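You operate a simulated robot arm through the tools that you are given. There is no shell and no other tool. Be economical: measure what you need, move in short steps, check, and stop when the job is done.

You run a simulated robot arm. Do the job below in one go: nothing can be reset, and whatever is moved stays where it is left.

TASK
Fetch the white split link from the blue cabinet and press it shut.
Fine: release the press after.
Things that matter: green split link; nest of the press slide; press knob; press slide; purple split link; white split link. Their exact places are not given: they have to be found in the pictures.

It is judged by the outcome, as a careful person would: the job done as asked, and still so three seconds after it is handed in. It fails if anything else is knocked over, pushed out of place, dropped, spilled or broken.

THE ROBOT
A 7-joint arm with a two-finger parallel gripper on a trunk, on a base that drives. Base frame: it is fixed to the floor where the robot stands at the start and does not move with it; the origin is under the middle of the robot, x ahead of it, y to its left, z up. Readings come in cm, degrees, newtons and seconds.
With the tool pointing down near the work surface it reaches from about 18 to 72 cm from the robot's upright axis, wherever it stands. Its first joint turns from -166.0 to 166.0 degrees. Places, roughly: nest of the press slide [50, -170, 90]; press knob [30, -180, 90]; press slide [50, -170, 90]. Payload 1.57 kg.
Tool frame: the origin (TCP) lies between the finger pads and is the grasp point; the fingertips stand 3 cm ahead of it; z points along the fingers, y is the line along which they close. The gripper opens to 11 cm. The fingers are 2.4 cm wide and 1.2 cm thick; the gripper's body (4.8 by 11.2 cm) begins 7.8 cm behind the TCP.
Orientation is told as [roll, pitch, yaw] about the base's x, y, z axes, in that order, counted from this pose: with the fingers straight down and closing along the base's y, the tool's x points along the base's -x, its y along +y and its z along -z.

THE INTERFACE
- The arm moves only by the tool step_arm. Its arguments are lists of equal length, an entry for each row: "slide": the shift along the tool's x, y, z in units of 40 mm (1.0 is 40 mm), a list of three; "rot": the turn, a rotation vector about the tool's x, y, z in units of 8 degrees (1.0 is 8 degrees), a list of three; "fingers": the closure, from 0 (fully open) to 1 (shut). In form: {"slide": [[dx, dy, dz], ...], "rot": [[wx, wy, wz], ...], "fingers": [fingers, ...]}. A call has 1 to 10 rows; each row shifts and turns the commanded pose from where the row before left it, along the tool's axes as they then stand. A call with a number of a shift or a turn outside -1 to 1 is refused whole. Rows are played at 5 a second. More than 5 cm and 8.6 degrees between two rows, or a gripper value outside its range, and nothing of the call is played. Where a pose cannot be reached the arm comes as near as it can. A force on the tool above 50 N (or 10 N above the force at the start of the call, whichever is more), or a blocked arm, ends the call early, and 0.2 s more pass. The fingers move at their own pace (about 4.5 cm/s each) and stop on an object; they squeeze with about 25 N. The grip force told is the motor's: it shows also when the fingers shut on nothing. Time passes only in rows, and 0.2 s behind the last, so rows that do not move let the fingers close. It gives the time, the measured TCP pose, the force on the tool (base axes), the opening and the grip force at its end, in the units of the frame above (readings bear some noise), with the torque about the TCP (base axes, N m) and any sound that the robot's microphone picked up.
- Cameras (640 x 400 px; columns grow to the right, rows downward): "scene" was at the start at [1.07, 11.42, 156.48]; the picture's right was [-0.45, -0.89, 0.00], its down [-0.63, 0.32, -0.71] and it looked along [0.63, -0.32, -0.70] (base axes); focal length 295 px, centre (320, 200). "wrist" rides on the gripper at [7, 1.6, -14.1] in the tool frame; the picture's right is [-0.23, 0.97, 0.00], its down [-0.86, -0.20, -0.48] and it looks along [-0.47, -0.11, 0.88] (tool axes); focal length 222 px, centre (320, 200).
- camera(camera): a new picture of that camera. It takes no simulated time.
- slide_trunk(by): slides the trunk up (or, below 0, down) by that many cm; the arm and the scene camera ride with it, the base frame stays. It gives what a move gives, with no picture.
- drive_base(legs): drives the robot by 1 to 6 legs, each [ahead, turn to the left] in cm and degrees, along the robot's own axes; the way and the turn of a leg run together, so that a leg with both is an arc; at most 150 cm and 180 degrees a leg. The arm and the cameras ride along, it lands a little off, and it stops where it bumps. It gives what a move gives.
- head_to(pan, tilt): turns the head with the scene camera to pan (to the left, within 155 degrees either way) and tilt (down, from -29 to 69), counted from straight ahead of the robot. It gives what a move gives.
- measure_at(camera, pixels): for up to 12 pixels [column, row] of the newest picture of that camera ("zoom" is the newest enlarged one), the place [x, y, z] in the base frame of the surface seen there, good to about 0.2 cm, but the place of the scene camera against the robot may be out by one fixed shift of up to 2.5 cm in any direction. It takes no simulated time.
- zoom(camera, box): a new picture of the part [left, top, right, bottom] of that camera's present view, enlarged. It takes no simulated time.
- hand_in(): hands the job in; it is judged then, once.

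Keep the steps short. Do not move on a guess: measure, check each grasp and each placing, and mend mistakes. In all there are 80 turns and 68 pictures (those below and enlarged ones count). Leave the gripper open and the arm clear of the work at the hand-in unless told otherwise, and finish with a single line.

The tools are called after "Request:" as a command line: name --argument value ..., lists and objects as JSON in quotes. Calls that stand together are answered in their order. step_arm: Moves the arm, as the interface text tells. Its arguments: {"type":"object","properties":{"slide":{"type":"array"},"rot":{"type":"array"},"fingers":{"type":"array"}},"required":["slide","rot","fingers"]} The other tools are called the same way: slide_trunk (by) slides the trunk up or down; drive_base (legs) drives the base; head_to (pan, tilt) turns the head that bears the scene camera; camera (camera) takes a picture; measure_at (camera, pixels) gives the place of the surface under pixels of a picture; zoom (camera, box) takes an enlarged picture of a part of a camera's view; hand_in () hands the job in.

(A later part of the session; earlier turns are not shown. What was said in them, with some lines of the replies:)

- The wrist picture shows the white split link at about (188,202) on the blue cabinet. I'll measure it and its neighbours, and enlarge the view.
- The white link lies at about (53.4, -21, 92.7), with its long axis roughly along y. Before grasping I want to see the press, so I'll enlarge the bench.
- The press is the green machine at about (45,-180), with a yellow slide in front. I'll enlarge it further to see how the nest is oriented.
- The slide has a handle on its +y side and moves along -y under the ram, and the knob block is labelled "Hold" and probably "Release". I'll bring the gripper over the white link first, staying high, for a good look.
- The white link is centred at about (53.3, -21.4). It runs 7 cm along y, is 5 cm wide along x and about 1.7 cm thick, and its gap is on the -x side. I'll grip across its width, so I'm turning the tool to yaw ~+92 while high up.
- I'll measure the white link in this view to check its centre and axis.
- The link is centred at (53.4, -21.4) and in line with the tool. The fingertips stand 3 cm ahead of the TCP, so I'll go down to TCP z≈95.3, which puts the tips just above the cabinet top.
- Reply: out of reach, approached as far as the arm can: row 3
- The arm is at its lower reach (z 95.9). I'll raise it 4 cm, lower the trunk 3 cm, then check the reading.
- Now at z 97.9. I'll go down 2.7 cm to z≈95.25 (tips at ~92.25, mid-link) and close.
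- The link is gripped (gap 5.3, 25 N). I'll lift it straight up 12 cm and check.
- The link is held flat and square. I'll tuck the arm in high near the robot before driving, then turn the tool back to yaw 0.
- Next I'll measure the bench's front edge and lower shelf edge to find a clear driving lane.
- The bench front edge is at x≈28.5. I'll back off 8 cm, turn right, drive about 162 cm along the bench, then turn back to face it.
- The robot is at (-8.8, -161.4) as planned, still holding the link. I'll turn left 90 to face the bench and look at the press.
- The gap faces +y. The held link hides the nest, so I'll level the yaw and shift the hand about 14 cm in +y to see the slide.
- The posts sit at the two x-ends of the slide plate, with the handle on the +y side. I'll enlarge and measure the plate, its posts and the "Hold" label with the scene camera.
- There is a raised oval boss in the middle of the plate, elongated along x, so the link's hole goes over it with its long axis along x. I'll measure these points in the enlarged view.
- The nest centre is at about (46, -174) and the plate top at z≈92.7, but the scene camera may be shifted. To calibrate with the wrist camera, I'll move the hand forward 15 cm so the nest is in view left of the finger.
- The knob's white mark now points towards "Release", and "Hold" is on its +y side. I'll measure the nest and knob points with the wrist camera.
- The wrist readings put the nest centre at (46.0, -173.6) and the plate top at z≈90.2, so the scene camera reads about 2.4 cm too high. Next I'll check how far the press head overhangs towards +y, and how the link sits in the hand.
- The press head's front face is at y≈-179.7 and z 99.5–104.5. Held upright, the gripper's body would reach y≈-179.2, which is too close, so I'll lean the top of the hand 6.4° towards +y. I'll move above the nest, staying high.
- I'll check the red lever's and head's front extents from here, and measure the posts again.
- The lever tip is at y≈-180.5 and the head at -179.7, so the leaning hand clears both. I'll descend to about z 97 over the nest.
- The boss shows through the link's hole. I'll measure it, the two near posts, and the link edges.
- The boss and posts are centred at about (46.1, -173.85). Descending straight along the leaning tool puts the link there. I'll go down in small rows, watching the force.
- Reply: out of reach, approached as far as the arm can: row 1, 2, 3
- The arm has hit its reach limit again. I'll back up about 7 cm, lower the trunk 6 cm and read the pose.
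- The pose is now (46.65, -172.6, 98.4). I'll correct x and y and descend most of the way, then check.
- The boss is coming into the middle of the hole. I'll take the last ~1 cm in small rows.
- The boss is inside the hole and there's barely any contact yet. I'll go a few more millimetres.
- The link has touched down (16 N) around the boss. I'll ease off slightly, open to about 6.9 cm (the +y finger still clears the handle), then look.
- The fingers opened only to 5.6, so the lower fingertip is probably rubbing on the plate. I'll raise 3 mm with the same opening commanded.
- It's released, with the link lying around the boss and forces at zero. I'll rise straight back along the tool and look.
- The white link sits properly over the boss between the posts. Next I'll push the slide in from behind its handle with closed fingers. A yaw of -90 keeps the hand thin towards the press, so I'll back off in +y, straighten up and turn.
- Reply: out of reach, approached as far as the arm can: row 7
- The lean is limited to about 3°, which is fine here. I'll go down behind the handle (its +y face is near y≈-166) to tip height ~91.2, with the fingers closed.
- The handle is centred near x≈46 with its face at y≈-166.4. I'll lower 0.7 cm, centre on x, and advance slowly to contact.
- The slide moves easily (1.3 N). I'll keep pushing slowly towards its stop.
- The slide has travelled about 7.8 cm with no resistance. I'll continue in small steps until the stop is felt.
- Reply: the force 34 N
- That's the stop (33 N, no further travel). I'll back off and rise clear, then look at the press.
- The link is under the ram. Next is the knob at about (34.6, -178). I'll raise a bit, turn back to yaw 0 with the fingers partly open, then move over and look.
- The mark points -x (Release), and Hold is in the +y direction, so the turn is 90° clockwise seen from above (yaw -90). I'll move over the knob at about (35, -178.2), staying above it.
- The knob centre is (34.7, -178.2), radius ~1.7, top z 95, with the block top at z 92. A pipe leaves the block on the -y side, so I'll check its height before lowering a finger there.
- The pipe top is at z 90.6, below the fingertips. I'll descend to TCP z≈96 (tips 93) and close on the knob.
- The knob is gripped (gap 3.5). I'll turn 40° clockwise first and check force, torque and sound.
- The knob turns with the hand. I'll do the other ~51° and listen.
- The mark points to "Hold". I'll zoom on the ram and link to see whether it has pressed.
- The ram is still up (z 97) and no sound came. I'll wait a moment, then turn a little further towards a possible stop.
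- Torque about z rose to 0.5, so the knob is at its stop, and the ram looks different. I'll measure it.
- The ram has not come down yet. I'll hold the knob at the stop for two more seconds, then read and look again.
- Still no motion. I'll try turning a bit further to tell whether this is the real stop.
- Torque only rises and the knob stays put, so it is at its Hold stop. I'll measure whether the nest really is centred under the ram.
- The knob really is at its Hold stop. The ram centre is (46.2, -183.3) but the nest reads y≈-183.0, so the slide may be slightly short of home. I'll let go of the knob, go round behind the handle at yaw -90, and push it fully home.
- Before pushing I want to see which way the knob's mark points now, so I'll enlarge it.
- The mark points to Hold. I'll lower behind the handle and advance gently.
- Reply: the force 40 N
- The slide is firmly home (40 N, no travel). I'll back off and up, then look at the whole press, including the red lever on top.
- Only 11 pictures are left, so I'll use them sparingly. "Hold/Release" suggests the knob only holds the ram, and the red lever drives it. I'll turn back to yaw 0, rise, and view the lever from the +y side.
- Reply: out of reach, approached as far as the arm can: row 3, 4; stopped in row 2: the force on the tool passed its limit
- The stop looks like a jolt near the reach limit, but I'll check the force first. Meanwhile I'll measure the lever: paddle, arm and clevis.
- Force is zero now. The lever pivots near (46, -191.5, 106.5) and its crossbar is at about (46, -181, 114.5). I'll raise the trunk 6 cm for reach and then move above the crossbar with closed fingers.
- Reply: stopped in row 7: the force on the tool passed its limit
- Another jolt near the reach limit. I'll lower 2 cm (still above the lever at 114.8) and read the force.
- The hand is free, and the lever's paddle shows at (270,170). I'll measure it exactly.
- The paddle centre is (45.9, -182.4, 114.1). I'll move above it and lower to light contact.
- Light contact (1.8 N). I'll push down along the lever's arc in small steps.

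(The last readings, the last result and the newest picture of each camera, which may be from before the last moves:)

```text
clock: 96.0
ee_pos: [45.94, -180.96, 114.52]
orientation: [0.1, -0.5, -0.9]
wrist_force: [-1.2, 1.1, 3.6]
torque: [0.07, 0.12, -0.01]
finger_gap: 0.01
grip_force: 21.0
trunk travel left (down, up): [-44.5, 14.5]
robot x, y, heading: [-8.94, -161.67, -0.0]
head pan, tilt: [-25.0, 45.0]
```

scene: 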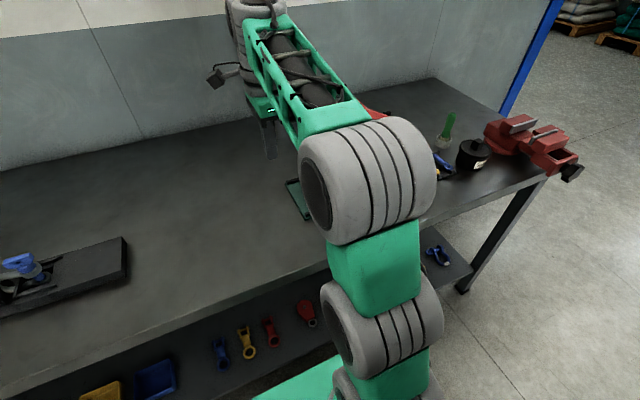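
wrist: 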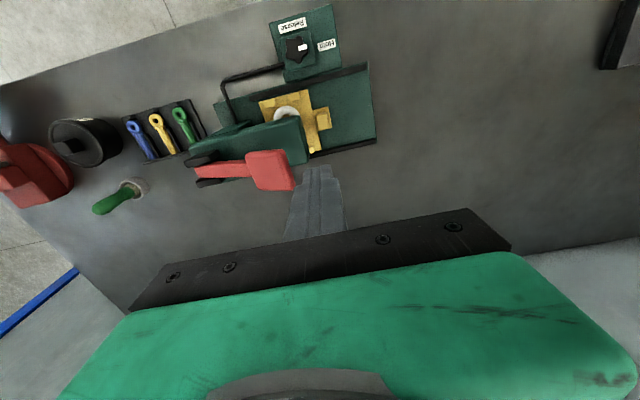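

The lever moves (3.6 N), so it is the working handle. I'll continue pushing down.

Request:
step_arm --slide '[[0, 0.05, 0.15], [0, 0.05, 0.15], [0, 0.04, 0.15], [0, 0.04, 0.15], [0, 0.03, 0.15], [0, 0.03, 0.15], [0, 0, 0]]' --rot '[[0, 0, 0], [0, 0, 0], [0, 0, 0], [0, 0, 0], [0, 0, 0], [0, 0, 0], [0, 0, 0]]' --fingers '[1, 1, 1, 1, 1, 1, 1]'

Request:
camera --camera "wrist"

```text
clock: 97.8
ee_pos: [46.06, -180.1, 111.74]
orientation: [-0.3, -1.5, -0.9]
wrist_force: [-6.1, -3.8, 13.6]
torque: [-0.02, 0.28, 0.07]
finger_gap: 0.03
grip_force: 21.0
trunk travel left (down, up): [-44.5, 14.5]
robot x, y, heading: [-8.72, -161.53, -0.2]
head pan, tilt: [-25.0, 45.0]
stopped in row 7: the force on the tool passed its limit (the readings are from after the stop); the commanded pose is now the measured one
```

```text
8 pictures are left
```

wrist: 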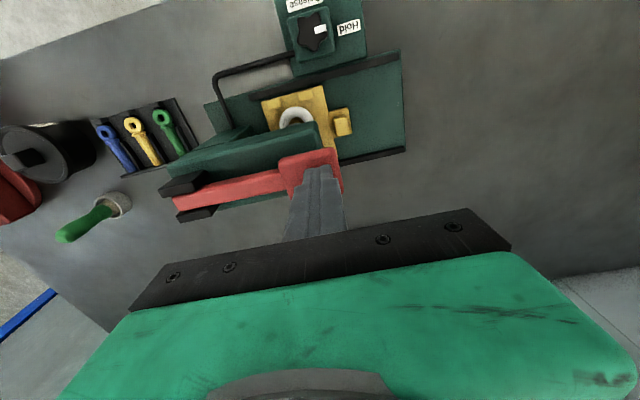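

The force limit was reached at tip z≈108.7. I'll measure the paddle and push once more in finer rows to tell whether it has bottomed.

Request:
measure_at --camera "wrist" --pixels '[[300, 165], [325, 155], [337, 180], [270, 182], [230, 190], [195, 200], [295, 117], [318, 128]]'

Request:
step_arm --slide '[[0, 0, 0.04], [0, 0, 0.04], [0, 0, 0.04], [0, 0, 0.04], [0, 0, 0], [0, 0, 0]]' --rot '[[0, 0, 0], [0, 0, 0], [0, 0, 0], [0, 0, 0], [0, 0, 0], [0, 0, 0]]' --fingers '[1, 1, 1, 1, 1, 1]'

```text
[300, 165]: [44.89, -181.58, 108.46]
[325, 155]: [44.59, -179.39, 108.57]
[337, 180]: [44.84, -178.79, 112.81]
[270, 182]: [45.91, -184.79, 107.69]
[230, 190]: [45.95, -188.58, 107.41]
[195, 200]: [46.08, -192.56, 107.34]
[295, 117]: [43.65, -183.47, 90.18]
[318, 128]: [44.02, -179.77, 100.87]
```

```text
clock: 98.8
ee_pos: [46.01, -180.14, 111.64]
orientation: [-0.5, -2.3, -1.0]
wrist_force: [-8.3, 0.5, 16.8]
torque: [0.12, 0.42, 0.02]
finger_gap: 0.0
grip_force: 21.5
trunk travel left (down, up): [-44.5, 14.5]
robot x, y, heading: [-9.14, -161.34, -0.5]
head pan, tilt: [-25.0, 45.0]
stopped in row 4: the force on the tool passed its limit (the readings are from after the stop); the commanded pose is now the measured one
```

The lever arm is now level (z≈107.5 along its length) and doesn't move further. I'll lift off and check that it holds and how the link looks.

Request:
step_arm --slide '[[0, 0, -0.3], [0, 0, -0.6], [0, 0, -0.6], [0, 0.8, 0], [0, 0.8, 0], [0, 0.8, 0], [0, 0, 0]]' --rot '[[0, 0, 0], [0, 0.25, 0], [0, 0, 0], [0, 0, 0], [0, 0, 0], [0, 0, 0], [0, 0, 0]]' --fingers '[1, 1, 1, 1, 1, 1, 1]'

Request:
zoom --camera "wrist" --box '[140, 40, 400, 210]'

```text
clock: 100.4
ee_pos: [46.38, -170.44, 117.27]
orientation: [-0.4, 0.2, -1.0]
wrist_force: [-0.2, -0.2, 0.1]
torque: [-0.01, -0.01, 0.03]
finger_gap: 0.04
grip_force: 21.5
trunk travel left (down, up): [-44.5, 14.5]
robot x, y, heading: [-8.73, -161.21, -0.2]
head pan, tilt: [-25.0, 45.0]
```

```text
2.35 times, centred on (270, 125) of wrist
```

zoom: 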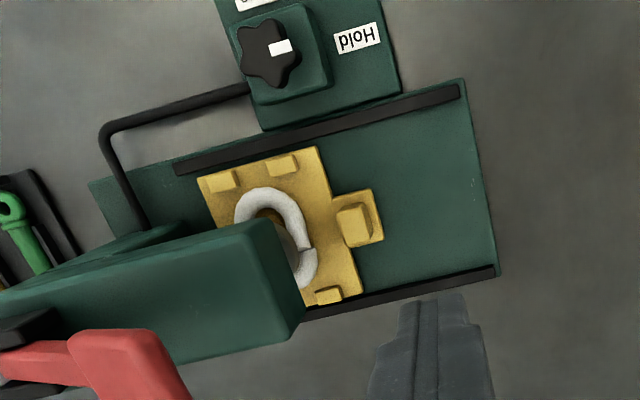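

Request:
measure_at --camera "zoom" --pixels '[[130, 360], [150, 345], [100, 350], [40, 360], [285, 245], [275, 215], [295, 240], [305, 248], [310, 265], [285, 200]]'

```text
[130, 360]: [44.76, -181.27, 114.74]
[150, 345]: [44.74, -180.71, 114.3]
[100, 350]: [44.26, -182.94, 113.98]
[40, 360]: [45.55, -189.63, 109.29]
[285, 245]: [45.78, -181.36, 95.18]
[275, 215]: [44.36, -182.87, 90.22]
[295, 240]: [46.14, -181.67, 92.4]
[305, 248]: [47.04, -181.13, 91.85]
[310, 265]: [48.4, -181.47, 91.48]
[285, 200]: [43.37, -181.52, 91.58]
```

The lever sprang back up, but the ram rim now reads z≈95.2, where it was 97 before. So it works like a pump press: with the valve on Hold, each lever stroke lowers the ram a step. I'll go back over the paddle for another stroke.

Request:
step_arm --slide '[[0, 0, -0.4], [0.05, -0.4, -0.2], [0.05, -0.85, 0], [0, -0.85, 0], [0, -0.78, 0], [0, 0, 0.4], [0, 0, 0.25], [0, 0.05, 0.2], [0, 0.05, 0.2], [0, 0.06, 0.2]]' --rot '[[0, 0, -0.1], [0, 0, 0], [0, 0, 0], [0, 0, 0], [0, 0, 0], [0, 0, 0], [0, 0, 0], [0, 0, 0], [0, 0, 0], [0, 0, 0]]' --fingers '[1, 1, 1, 1, 1, 1, 1, 1, 1, 1]'

Request:
step_arm --slide '[[0, 0.05, 0.18], [0, 0.05, 0.18], [0, 0.04, 0.12], [0, 0.03, 0.1], [0, 0, 0]]' --rot '[[0, 0, 0], [0, 0, 0], [0, 0, 0], [0, 0, 0], [0, 0, 0]]' --fingers '[1, 1, 1, 1, 1]'

```text
clock: 102.6
ee_pos: [45.94, -181.35, 114.81]
orientation: [-0.5, 0.1, -0.2]
wrist_force: [1.4, 2.4, 4.3]
torque: [0.13, -0.1, 0.01]
finger_gap: 0.0
grip_force: 20.8
trunk travel left (down, up): [-44.5, 14.5]
robot x, y, heading: [-8.35, -161.76, -0.5]
head pan, tilt: [-25.0, 45.0]
```

```text
clock: 103.8
ee_pos: [45.75, -180.76, 112.5]
orientation: [-0.4, 0.1, -0.3]
wrist_force: [1.0, -0.1, 3.6]
torque: [0.07, -0.09, -0.03]
finger_gap: 0.0
grip_force: 21.4
trunk travel left (down, up): [-44.5, 14.5]
robot x, y, heading: [-8.48, -161.29, -0.3]
head pan, tilt: [-25.0, 45.0]
```

Finishing this stroke down to the same bottom as before, z≈111.7.

Request:
step_arm --slide '[[0, 0.03, 0.1], [0, 0.02, 0.1], [0, 0, 0.05], [0, 0, 0], [0, 0, 0]]' --rot '[[0, 0, 0], [0, 0, 0], [0, 0, 0], [0, 0, 0], [0, 0, 0]]' --fingers '[1, 1, 1, 1, 1]'

Request:
step_arm --slide '[[0, -0.05, -0.4], [0, -0.1, -0.5], [0, -0.1, -0.5], [0, -0.05, -0.4], [0, 0, 0]]' --rot '[[0, 0, 0], [0, 0, 0], [0, 0, 0], [0, 0, 0], [0, 0, 0]]' --fingers '[1, 1, 1, 1, 1]'

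Request:
zoom --camera "wrist" --box '[180, 30, 400, 200]'

```text
clock: 105.0
ee_pos: [45.84, -180.51, 111.69]
orientation: [-0.5, -0.2, -0.2]
wrist_force: [3.2, -3.8, 18.6]
torque: [0.03, -0.12, -0.03]
finger_gap: 0.02
grip_force: 21.2
trunk travel left (down, up): [-44.5, 14.5]
robot x, y, heading: [-8.53, -161.72, -0.5]
head pan, tilt: [-25.0, 45.0]
```

```text
clock: 106.2
ee_pos: [45.85, -181.68, 118.7]
orientation: [-0.4, 0.2, -0.1]
wrist_force: [0.3, 0.0, -0.3]
torque: [0.01, 0.0, 0.01]
finger_gap: 0.0
grip_force: 21.1
trunk travel left (down, up): [-44.5, 14.5]
robot x, y, heading: [-8.81, -161.75, -0.4]
head pan, tilt: [-25.0, 45.0]
```

```text
2.35 times, centred on (290, 115) of wrist
5 turns are left
```

zoom: 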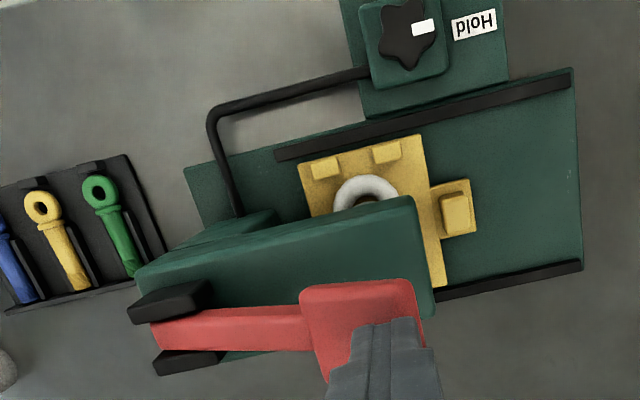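

Five turns are left, so I'll batch. I'll do four more full lever strokes with a separate raise after each, then return to the viewing spot used before and measure the ram and link there.

Request:
measure_at --camera "zoom" --pixels '[[360, 290], [320, 295], [240, 325], [180, 330]]'

Request:
step_arm --slide '[[0, 0.04, 0.45], [0, 0.08, 0.45], [0, 0.08, 0.4], [0, 0.06, 0.3], [0, 0.03, 0.175], [0, 0, 0], [0, 0, 0]]' --rot '[[0, 0, 0], [0, 0, 0], [0, 0, 0], [0, 0, 0], [0, 0, 0], [0, 0, 0], [0, 0, 0]]' --fingers '[1, 1, 1, 1, 1, 1, 1]'

Request:
step_arm --slide '[[0, -0.03, -0.375], [0, -0.06, -0.5], [0, -0.1, -0.5], [0, -0.1, -0.4], [0, 0, 0]]' --rot '[[0, 0, 0], [0, 0, 0], [0, 0, 0], [0, 0, 0], [0, 0, 0]]' --fingers '[1, 1, 1, 1, 1]'

Request:
step_arm --slide '[[0, 0.04, 0.45], [0, 0.08, 0.45], [0, 0.08, 0.4], [0, 0.06, 0.3], [0, 0.03, 0.175], [0, 0, 0], [0, 0, 0]]' --rot '[[0, 0, 0], [0, 0, 0], [0, 0, 0], [0, 0, 0], [0, 0, 0], [0, 0, 0], [0, 0, 0]]' --fingers '[1, 1, 1, 1, 1, 1, 1]'

Request:
step_arm --slide '[[0, -0.03, -0.375], [0, -0.06, -0.5], [0, -0.1, -0.5], [0, -0.1, -0.4], [0, 0, 0]]' --rot '[[0, 0, 0], [0, 0, 0], [0, 0, 0], [0, 0, 0], [0, 0, 0]]' --fingers '[1, 1, 1, 1, 1]'

Request:
step_arm --slide '[[0, 0.04, 0.45], [0, 0.08, 0.45], [0, 0.08, 0.4], [0, 0.06, 0.3], [0, 0.03, 0.175], [0, 0, 0], [0, 0, 0]]' --rot '[[0, 0, 0], [0, 0, 0], [0, 0, 0], [0, 0, 0], [0, 0, 0], [0, 0, 0], [0, 0, 0]]' --fingers '[1, 1, 1, 1, 1, 1, 1]'

Request:
step_arm --slide '[[0, -0.03, -0.375], [0, -0.06, -0.5], [0, -0.1, -0.5], [0, -0.1, -0.4], [0, 0, 0]]' --rot '[[0, 0, 0], [0, 0, 0], [0, 0, 0], [0, 0, 0], [0, 0, 0]]' --fingers '[1, 1, 1, 1, 1]'

Request:
step_arm --slide '[[0, 0.04, 0.45], [0, 0.08, 0.45], [0, 0.08, 0.4], [0, 0.06, 0.3], [0, 0.03, 0.175], [0, 0, 0], [0, 0, 0]]' --rot '[[0, 0, 0], [0, 0, 0], [0, 0, 0], [0, 0, 0], [0, 0, 0], [0, 0, 0], [0, 0, 0]]' --fingers '[1, 1, 1, 1, 1, 1, 1]'

Request:
step_arm --slide '[[0, -0.03, -0.375], [0, -0.06, -0.5], [0, -0.1, -0.5], [0, -0.1, -0.4], [0, 0.8, 0], [0, 0.8, 0], [0, 0.8, 0.2], [0, 0.41, 0.16], [0, 0, 0]]' --rot '[[0, 0, 0], [0, 0, 0], [0, 0, 0], [0, 0, 0], [0, 0, 0], [0, 0, 0], [0, 0, 0], [0, 0, 0], [0, 0, 0]]' --fingers '[1, 1, 1, 1, 1, 1, 1, 1, 1]'

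Request:
zoom --camera "wrist" --box '[140, 40, 400, 210]'

Request:
measure_at --camera "zoom" --pixels '[[130, 360], [285, 245], [275, 225], [290, 240], [280, 235], [295, 250], [305, 248], [285, 200]]'

```text
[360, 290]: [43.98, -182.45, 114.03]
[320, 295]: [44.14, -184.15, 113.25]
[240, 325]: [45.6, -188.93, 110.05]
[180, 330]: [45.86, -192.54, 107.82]
```

```text
clock: 107.8
ee_pos: [45.81, -180.51, 111.63]
orientation: [-0.5, 0.1, -0.3]
wrist_force: [2.4, 2.8, 12.9]
torque: [0.17, -0.1, -0.01]
finger_gap: 0.0
grip_force: 21.2
trunk travel left (down, up): [-44.5, 14.5]
robot x, y, heading: [-8.87, -161.58, -0.3]
head pan, tilt: [-25.0, 45.0]
```

```text
clock: 109.0
ee_pos: [45.89, -181.7, 118.63]
orientation: [-0.5, 0.3, -0.1]
wrist_force: [-0.5, -0.9, 0.6]
torque: [0.01, -0.01, 0.02]
finger_gap: 0.0
grip_force: 21.1
trunk travel left (down, up): [-44.5, 14.5]
robot x, y, heading: [-8.92, -161.26, -0.1]
head pan, tilt: [-25.0, 45.0]
```

```text
clock: 110.6
ee_pos: [45.8, -180.67, 111.75]
orientation: [-0.5, 0.0, -0.2]
wrist_force: [3.0, 3.2, 13.4]
torque: [0.23, -0.11, -0.03]
finger_gap: 0.01
grip_force: 21.1
trunk travel left (down, up): [-44.5, 14.5]
robot x, y, heading: [-8.59, -161.68, -0.2]
head pan, tilt: [-25.0, 45.0]
```

```text
clock: 111.8
ee_pos: [45.83, -181.77, 118.68]
orientation: [-0.4, 0.3, -0.1]
wrist_force: [0.2, 0.1, 0.2]
torque: [-0.02, 0.02, 0.05]
finger_gap: 0.0
grip_force: 21.5
trunk travel left (down, up): [-44.5, 14.5]
robot x, y, heading: [-8.48, -161.4, -0.6]
head pan, tilt: [-25.0, 45.0]
```

```text
clock: 113.4
ee_pos: [45.88, -180.64, 111.67]
orientation: [-0.4, 0.1, -0.2]
wrist_force: [1.4, 2.7, 10.9]
torque: [0.2, -0.07, 0.0]
finger_gap: 0.0
grip_force: 21.5
trunk travel left (down, up): [-44.5, 14.5]
robot x, y, heading: [-8.68, -161.38, -0.1]
head pan, tilt: [-25.0, 45.0]
```

```text
clock: 114.6
ee_pos: [45.86, -181.75, 118.84]
orientation: [-0.5, 0.2, 0.0]
wrist_force: [-0.7, -0.4, 0.3]
torque: [0.0, -0.02, -0.01]
finger_gap: 0.0
grip_force: 21.2
trunk travel left (down, up): [-44.5, 14.5]
robot x, y, heading: [-8.75, -161.23, -0.0]
head pan, tilt: [-25.0, 45.0]
```

```text
clock: 116.2
ee_pos: [45.88, -180.62, 111.67]
orientation: [-0.5, 0.0, -0.2]
wrist_force: [5.7, 2.4, 14.1]
torque: [0.18, -0.23, -0.08]
finger_gap: 0.0
grip_force: 21.7
trunk travel left (down, up): [-44.5, 14.5]
robot x, y, heading: [-8.81, -161.25, -0.2]
head pan, tilt: [-25.0, 45.0]
```

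```text
clock: 118.2
ee_pos: [45.92, -170.5, 117.12]
orientation: [-0.5, 0.2, -0.2]
wrist_force: [-0.5, 0.5, 0.6]
torque: [-0.01, 0.03, 0.0]
finger_gap: 0.03
grip_force: 20.8
trunk travel left (down, up): [-44.5, 14.5]
robot x, y, heading: [-8.86, -161.5, -0.4]
head pan, tilt: [-25.0, 45.0]
```

```text
2.35 times, centred on (270, 125) of wrist
```

zoom: 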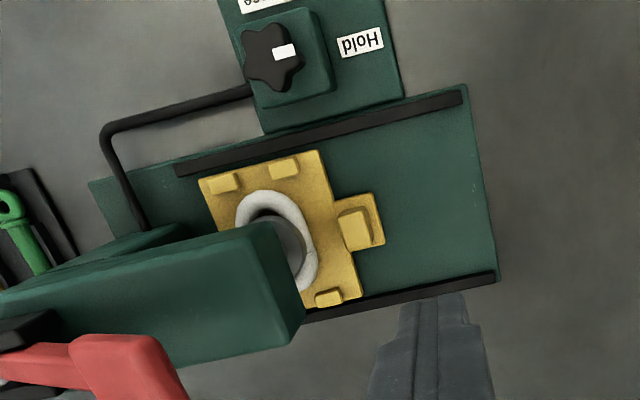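

```text
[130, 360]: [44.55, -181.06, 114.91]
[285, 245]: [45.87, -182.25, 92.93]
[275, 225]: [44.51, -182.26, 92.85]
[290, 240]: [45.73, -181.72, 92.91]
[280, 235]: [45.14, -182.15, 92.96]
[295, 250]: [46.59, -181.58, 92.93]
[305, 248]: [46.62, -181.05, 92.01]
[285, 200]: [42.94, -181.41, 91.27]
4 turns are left
```

The ram is down (disc top now z≈92.9, it was 97) and the gap no longer shows. I'll enlarge the seam, do one more stroke, and measure again to see whether the ram has stopped.

Request:
zoom --camera "wrist" --box '[225, 110, 295, 170]'

Request:
step_arm --slide '[[0, -0.41, -0.36], [0, -0.8, 0], [0, -0.8, 0], [0, -0.8, 0], [0, 0, 0]]' --rot '[[0, 0, 0], [0, 0, 0], [0, 0, 0], [0, 0, 0], [0, 0, 0]]' --fingers '[1, 1, 1, 1, 1]'

Request:
step_arm --slide '[[0, 0.04, 0.45], [0, 0.08, 0.45], [0, 0.08, 0.4], [0, 0.06, 0.3], [0, 0.03, 0.175], [0, 0, 0], [0, 0, 0]]' --rot '[[0, 0, 0], [0, 0, 0], [0, 0, 0], [0, 0, 0], [0, 0, 0], [0, 0, 0], [0, 0, 0]]' --fingers '[1, 1, 1, 1, 1, 1, 1]'

Request:
step_arm --slide '[[0, -0.03, -0.375], [0, -0.06, -0.5], [0, -0.1, -0.5], [0, -0.1, -0.4], [0, 0.8, 0], [0, 0.8, 0], [0, 0.8, 0.2], [0, 0.41, 0.16], [0, 0, 0]]' --rot '[[0, 0, 0], [0, 0, 0], [0, 0, 0], [0, 0, 0], [0, 0, 0], [0, 0, 0], [0, 0, 0], [0, 0, 0], [0, 0, 0]]' --fingers '[1, 1, 1, 1, 1, 1, 1, 1, 1]'

Request:
zoom --camera "wrist" --box '[140, 40, 400, 210]'

Request:
measure_at --camera "zoom" --pixels '[[130, 360], [285, 245], [275, 225], [290, 240], [280, 235], [295, 250], [305, 248], [285, 200], [272, 52], [284, 52]]'

```text
6.67 times, centred on (260, 140) of wrist
```

zoom: 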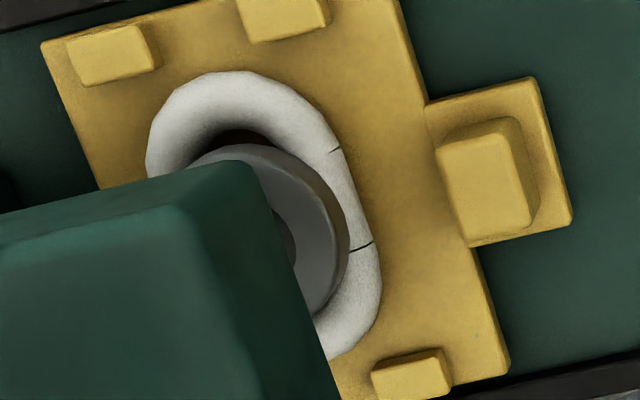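

```text
clock: 119.4
ee_pos: [45.93, -181.79, 118.58]
orientation: [-0.4, 0.1, -0.1]
wrist_force: [0.9, -0.7, 0.0]
torque: [0.02, -0.01, 0.01]
finger_gap: 0.0
grip_force: 21.4
trunk travel left (down, up): [-44.5, 14.5]
robot x, y, heading: [-8.75, -161.66, -0.4]
head pan, tilt: [-25.0, 45.0]
```

```text
clock: 121.0
ee_pos: [45.8, -180.64, 111.62]
orientation: [-0.5, 0.1, -0.3]
wrist_force: [2.8, 0.9, 10.6]
torque: [0.15, -0.11, -0.03]
finger_gap: 0.02
grip_force: 20.8
trunk travel left (down, up): [-44.5, 14.5]
robot x, y, heading: [-8.87, -161.56, -0.3]
head pan, tilt: [-25.0, 45.0]
```

```text
clock: 123.0
ee_pos: [45.93, -170.43, 117.15]
orientation: [-0.5, 0.1, -0.2]
wrist_force: [0.7, 0.1, 0.1]
torque: [-0.02, 0.03, -0.01]
finger_gap: 0.0
grip_force: 21.3
trunk travel left (down, up): [-44.5, 14.5]
robot x, y, heading: [-8.99, -161.33, -0.3]
head pan, tilt: [-25.0, 45.0]
```

```text
2.35 times, centred on (270, 125) of wrist
```

zoom: 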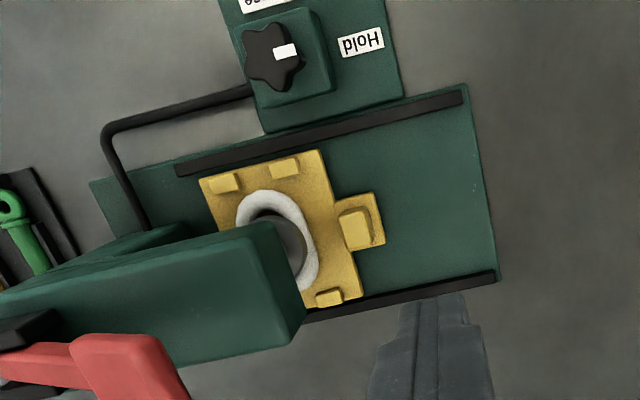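

```text
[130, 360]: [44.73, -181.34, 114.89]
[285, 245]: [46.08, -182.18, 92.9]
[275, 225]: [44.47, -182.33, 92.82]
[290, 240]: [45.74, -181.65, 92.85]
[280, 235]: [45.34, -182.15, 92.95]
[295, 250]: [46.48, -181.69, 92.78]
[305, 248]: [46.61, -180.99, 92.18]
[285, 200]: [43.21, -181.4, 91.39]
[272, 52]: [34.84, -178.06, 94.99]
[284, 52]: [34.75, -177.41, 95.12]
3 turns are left
```

The ram hasn't moved any lower (92.9), so it is bottomed and the seam is closed. Next I'll release: lower the trunk to its earlier height, go over the knob (34.75, -178.25), turn to yaw -90, grip, turn it back ~96° counterclockwise to Release, open, rise and look.

Request:
slide_trunk --by -6

Request:
step_arm --slide '[[0.8, 0, 0], [0.8, -0.3, 0], [0.8, -0.8, 0], [0.39, -0.85, 0], [0, 0, 0]]' --rot '[[0, 0, 0], [0, 0, 0], [0, 0, 0], [0, 0, 0], [0, 0, 0]]' --fingers '[0.45, 0.45, 0.45, 0.45, 0.45]'

Request:
step_arm --slide '[[0, 0, 0], [0, 0, 0], [0, 0, 0], [0, 0, 0], [0, 0, 0], [0, 0, 0], [0, 0, 0], [0, 0, 0], [0, 0, 0], [0, 0, 0]]' --rot '[[0, 0, 1], [0, 0, 1], [0, 0, 1], [0, 0, 1], [0, 0, 1], [0, 0, 1], [0, 0, 1], [0, 0, 1], [0, 0, 1], [0, 0, 1]]' --fingers '[0.45, 0.45, 0.45, 0.45, 0.45, 0.45, 0.45, 0.45, 0.45, 0.45]'

Request:
step_arm --slide '[[0, 0, 0], [0, 0, 0.9], [0, 0, 0.9], [0, 0, 0.9], [0, 0, 0.7], [0, 0, 0.37], [0, 0, 0]]' --rot '[[0, 0, 1], [0, 0, 0.25], [0, 0, 0], [0, 0, 0], [0, 0, 0], [0, 0, 0], [0, 0, 0]]' --fingers '[0.45, 0.45, 0.45, 0.45, 0.45, 0.45, 0.45]'

Request:
step_arm --slide '[[0, 0, 0], [0, 0, 0], [0, 0, 0], [0, 0, 0]]' --rot '[[0, 0, 0], [0, 0, 0], [0, 0, 0], [0, 0, 0]]' --fingers '[1, 1, 1, 1]'

Request:
step_arm --slide '[[0, 0, 0], [0, 0, 0], [0, 0, 0], [0, 0, 0], [0, 0, 0], [0, 0, 0]]' --rot '[[0, 0, -1], [0, 0, -1], [0, 0, -1], [0, 0, -1], [0, 0, -1], [0, 0, -1]]' --fingers '[1, 1, 1, 1, 1, 1]'

Request:
step_arm --slide '[[0, 0, 0], [0, 0, 0], [0, 0, 0], [0, 0, 0], [0, 0, 0], [0, 0, 0], [0, 0, 0]]' --rot '[[0, 0, -1], [0, 0, -1], [0, 0, -1], [0, 0, -1], [0, 0, -1], [0, 0, -0.8], [0, 0, 0]]' --fingers '[1, 1, 1, 1, 1, 1, 1]'

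Request:
step_arm --slide '[[0, 0, 0], [0, 0, 0], [0, 0, 0], [0, 0, -0.6], [0, 0, -0.8], [0, 0, -0.8], [0, 0, 0]]' --rot '[[0, 0, 0], [0, 0, 0], [0, 0, 0], [0, 0, 0], [0, 0, 0], [0, 0, 0], [0, 0, 0]]' --fingers '[0.45, 0.45, 0.45, 0.45, 0.45, 0.45, 0.45]'

Request:
camera --camera "wrist"

```text
clock: 124.0
ee_pos: [45.86, -170.42, 111.08]
orientation: [-0.4, 0.1, -0.2]
wrist_force: [-0.2, 0.6, -0.7]
torque: [0.0, -0.04, 0.01]
finger_gap: 0.02
grip_force: 22.0
trunk travel left (down, up): [-38.5, 20.5]
robot x, y, heading: [-8.64, -161.3, -0.5]
head pan, tilt: [-25.0, 45.0]
```

```text
clock: 125.2
ee_pos: [34.68, -178.08, 111.06]
orientation: [-0.4, 0.1, -0.1]
wrist_force: [-0.3, 0.8, 0.7]
torque: [0.02, 0.01, 0.01]
finger_gap: 6.07
grip_force: 0.2
trunk travel left (down, up): [-38.5, 20.5]
robot x, y, heading: [-8.8, -161.52, -0.3]
head pan, tilt: [-25.0, 45.0]
```

```text
clock: 127.4
ee_pos: [34.64, -178.33, 111.14]
orientation: [-0.1, -0.5, -80.4]
wrist_force: [0.2, 0.3, -0.1]
torque: [-0.02, -0.03, -0.05]
finger_gap: 6.02
grip_force: 0.1
trunk travel left (down, up): [-38.5, 20.5]
robot x, y, heading: [-8.62, -161.04, -0.4]
head pan, tilt: [-25.0, 45.0]
```

```text
clock: 129.0
ee_pos: [34.77, -178.31, 96.13]
orientation: [-0.1, -0.4, -90.2]
wrist_force: [-1.3, 0.0, -0.3]
torque: [0.0, -0.01, 0.01]
finger_gap: 6.06
grip_force: 0.1
trunk travel left (down, up): [-38.5, 20.5]
robot x, y, heading: [-8.95, -161.21, -0.5]
head pan, tilt: [-25.0, 45.0]
```

```text
clock: 130.0
ee_pos: [34.75, -178.33, 96.15]
orientation: [-0.1, -0.4, -90.1]
wrist_force: [12.7, -1.3, 0.2]
torque: [-0.07, -0.7, 0.0]
finger_gap: 3.47
grip_force: 35.7
trunk travel left (down, up): [-38.5, 20.5]
robot x, y, heading: [-8.86, -161.58, -0.8]
head pan, tilt: [-25.0, 45.0]
```

```text
clock: 131.4
ee_pos: [34.76, -178.38, 96.16]
orientation: [-0.5, -0.3, -42.0]
wrist_force: [13.9, 6.2, 7.3]
torque: [0.17, -1.23, -0.04]
finger_gap: 3.47
grip_force: 42.2
trunk travel left (down, up): [-38.5, 20.5]
robot x, y, heading: [-8.71, -161.4, -0.2]
head pan, tilt: [-25.0, 45.0]
```

```text
clock: 133.0
ee_pos: [34.63, -178.28, 96.05]
orientation: [-0.4, 0.3, 4.3]
wrist_force: [5.2, 8.6, 8.6]
torque: [0.45, 0.48, -0.46]
finger_gap: 3.51
grip_force: 42.1
trunk travel left (down, up): [-38.5, 20.5]
robot x, y, heading: [-8.68, -161.51, -0.4]
head pan, tilt: [-25.0, 45.0]
```

```text
clock: 134.6
ee_pos: [34.79, -178.27, 105.02]
orientation: [-0.4, 0.3, 4.1]
wrist_force: [0.4, -0.4, 0.3]
torque: [-0.01, 0.01, 0.02]
finger_gap: 6.07
grip_force: 0.1
trunk travel left (down, up): [-38.5, 20.5]
robot x, y, heading: [-8.88, -161.48, -0.3]
head pan, tilt: [-25.0, 45.0]
```

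```text
2 pictures are left
2 turns are left
```

wrist: 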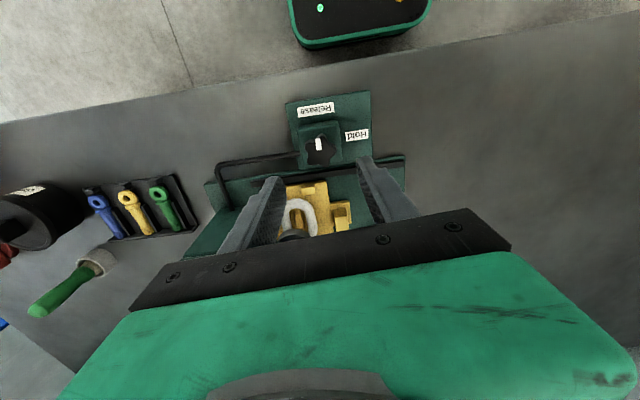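

The mark points to Release, at its stop (torque -0.46). I'll measure the ram in this picture, retreat with the gripper open, and take one last look.

Request:
measure_at --camera "wrist" --pixels '[[291, 235], [286, 237], [297, 233], [291, 231], [312, 220], [319, 145]]'

Request:
step_arm --slide '[[0, 0, -0.8], [0, 0, -0.8], [0.5, 0.7, 0], [0.7, 0.8, 0], [0.6, 0.8, 0], [0.3, 0.8, 0], [0, 0.8, 0], [0, 0, 0]]' --rot '[[0, 0, 0], [0, 0, 0], [0, 0, 0], [0, 0, 0], [0, 0, 0], [0, 0, 0], [0, 0, 0], [0, 0, 0]]' --fingers '[0.45, 0.45, 0.45, 0.2, 0, 0, 0, 0]'

Request:
camera --camera "wrist"

```text
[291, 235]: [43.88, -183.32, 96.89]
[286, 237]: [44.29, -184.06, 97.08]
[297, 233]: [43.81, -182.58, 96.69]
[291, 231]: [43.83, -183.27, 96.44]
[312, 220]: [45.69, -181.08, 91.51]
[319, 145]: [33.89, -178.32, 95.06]
```

```text
clock: 136.4
ee_pos: [25.26, -163.27, 111.16]
orientation: [-0.5, 0.3, 4.2]
wrist_force: [0.3, -0.7, -0.5]
torque: [0.03, -0.01, 0.01]
finger_gap: 11.01
grip_force: 0.0
trunk travel left (down, up): [-38.5, 20.5]
robot x, y, heading: [-8.39, -161.53, -0.3]
head pan, tilt: [-25.0, 45.0]
```

```text
1 pictures are left
1 turns are left
```

wrist: 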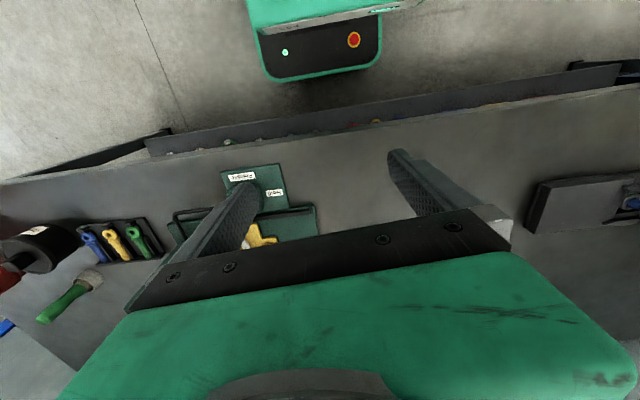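

The ram is back up (z≈97), the knob is on Release, the link is pressed shut in the nest, and the arm is clear with the gripper open. Handing in.

Request:
hand_in

```text
The job is handed in.
```

The white split link is pressed shut and still in the press nest; the press is released with its ram back up, and the arm is clear with the gripper open.
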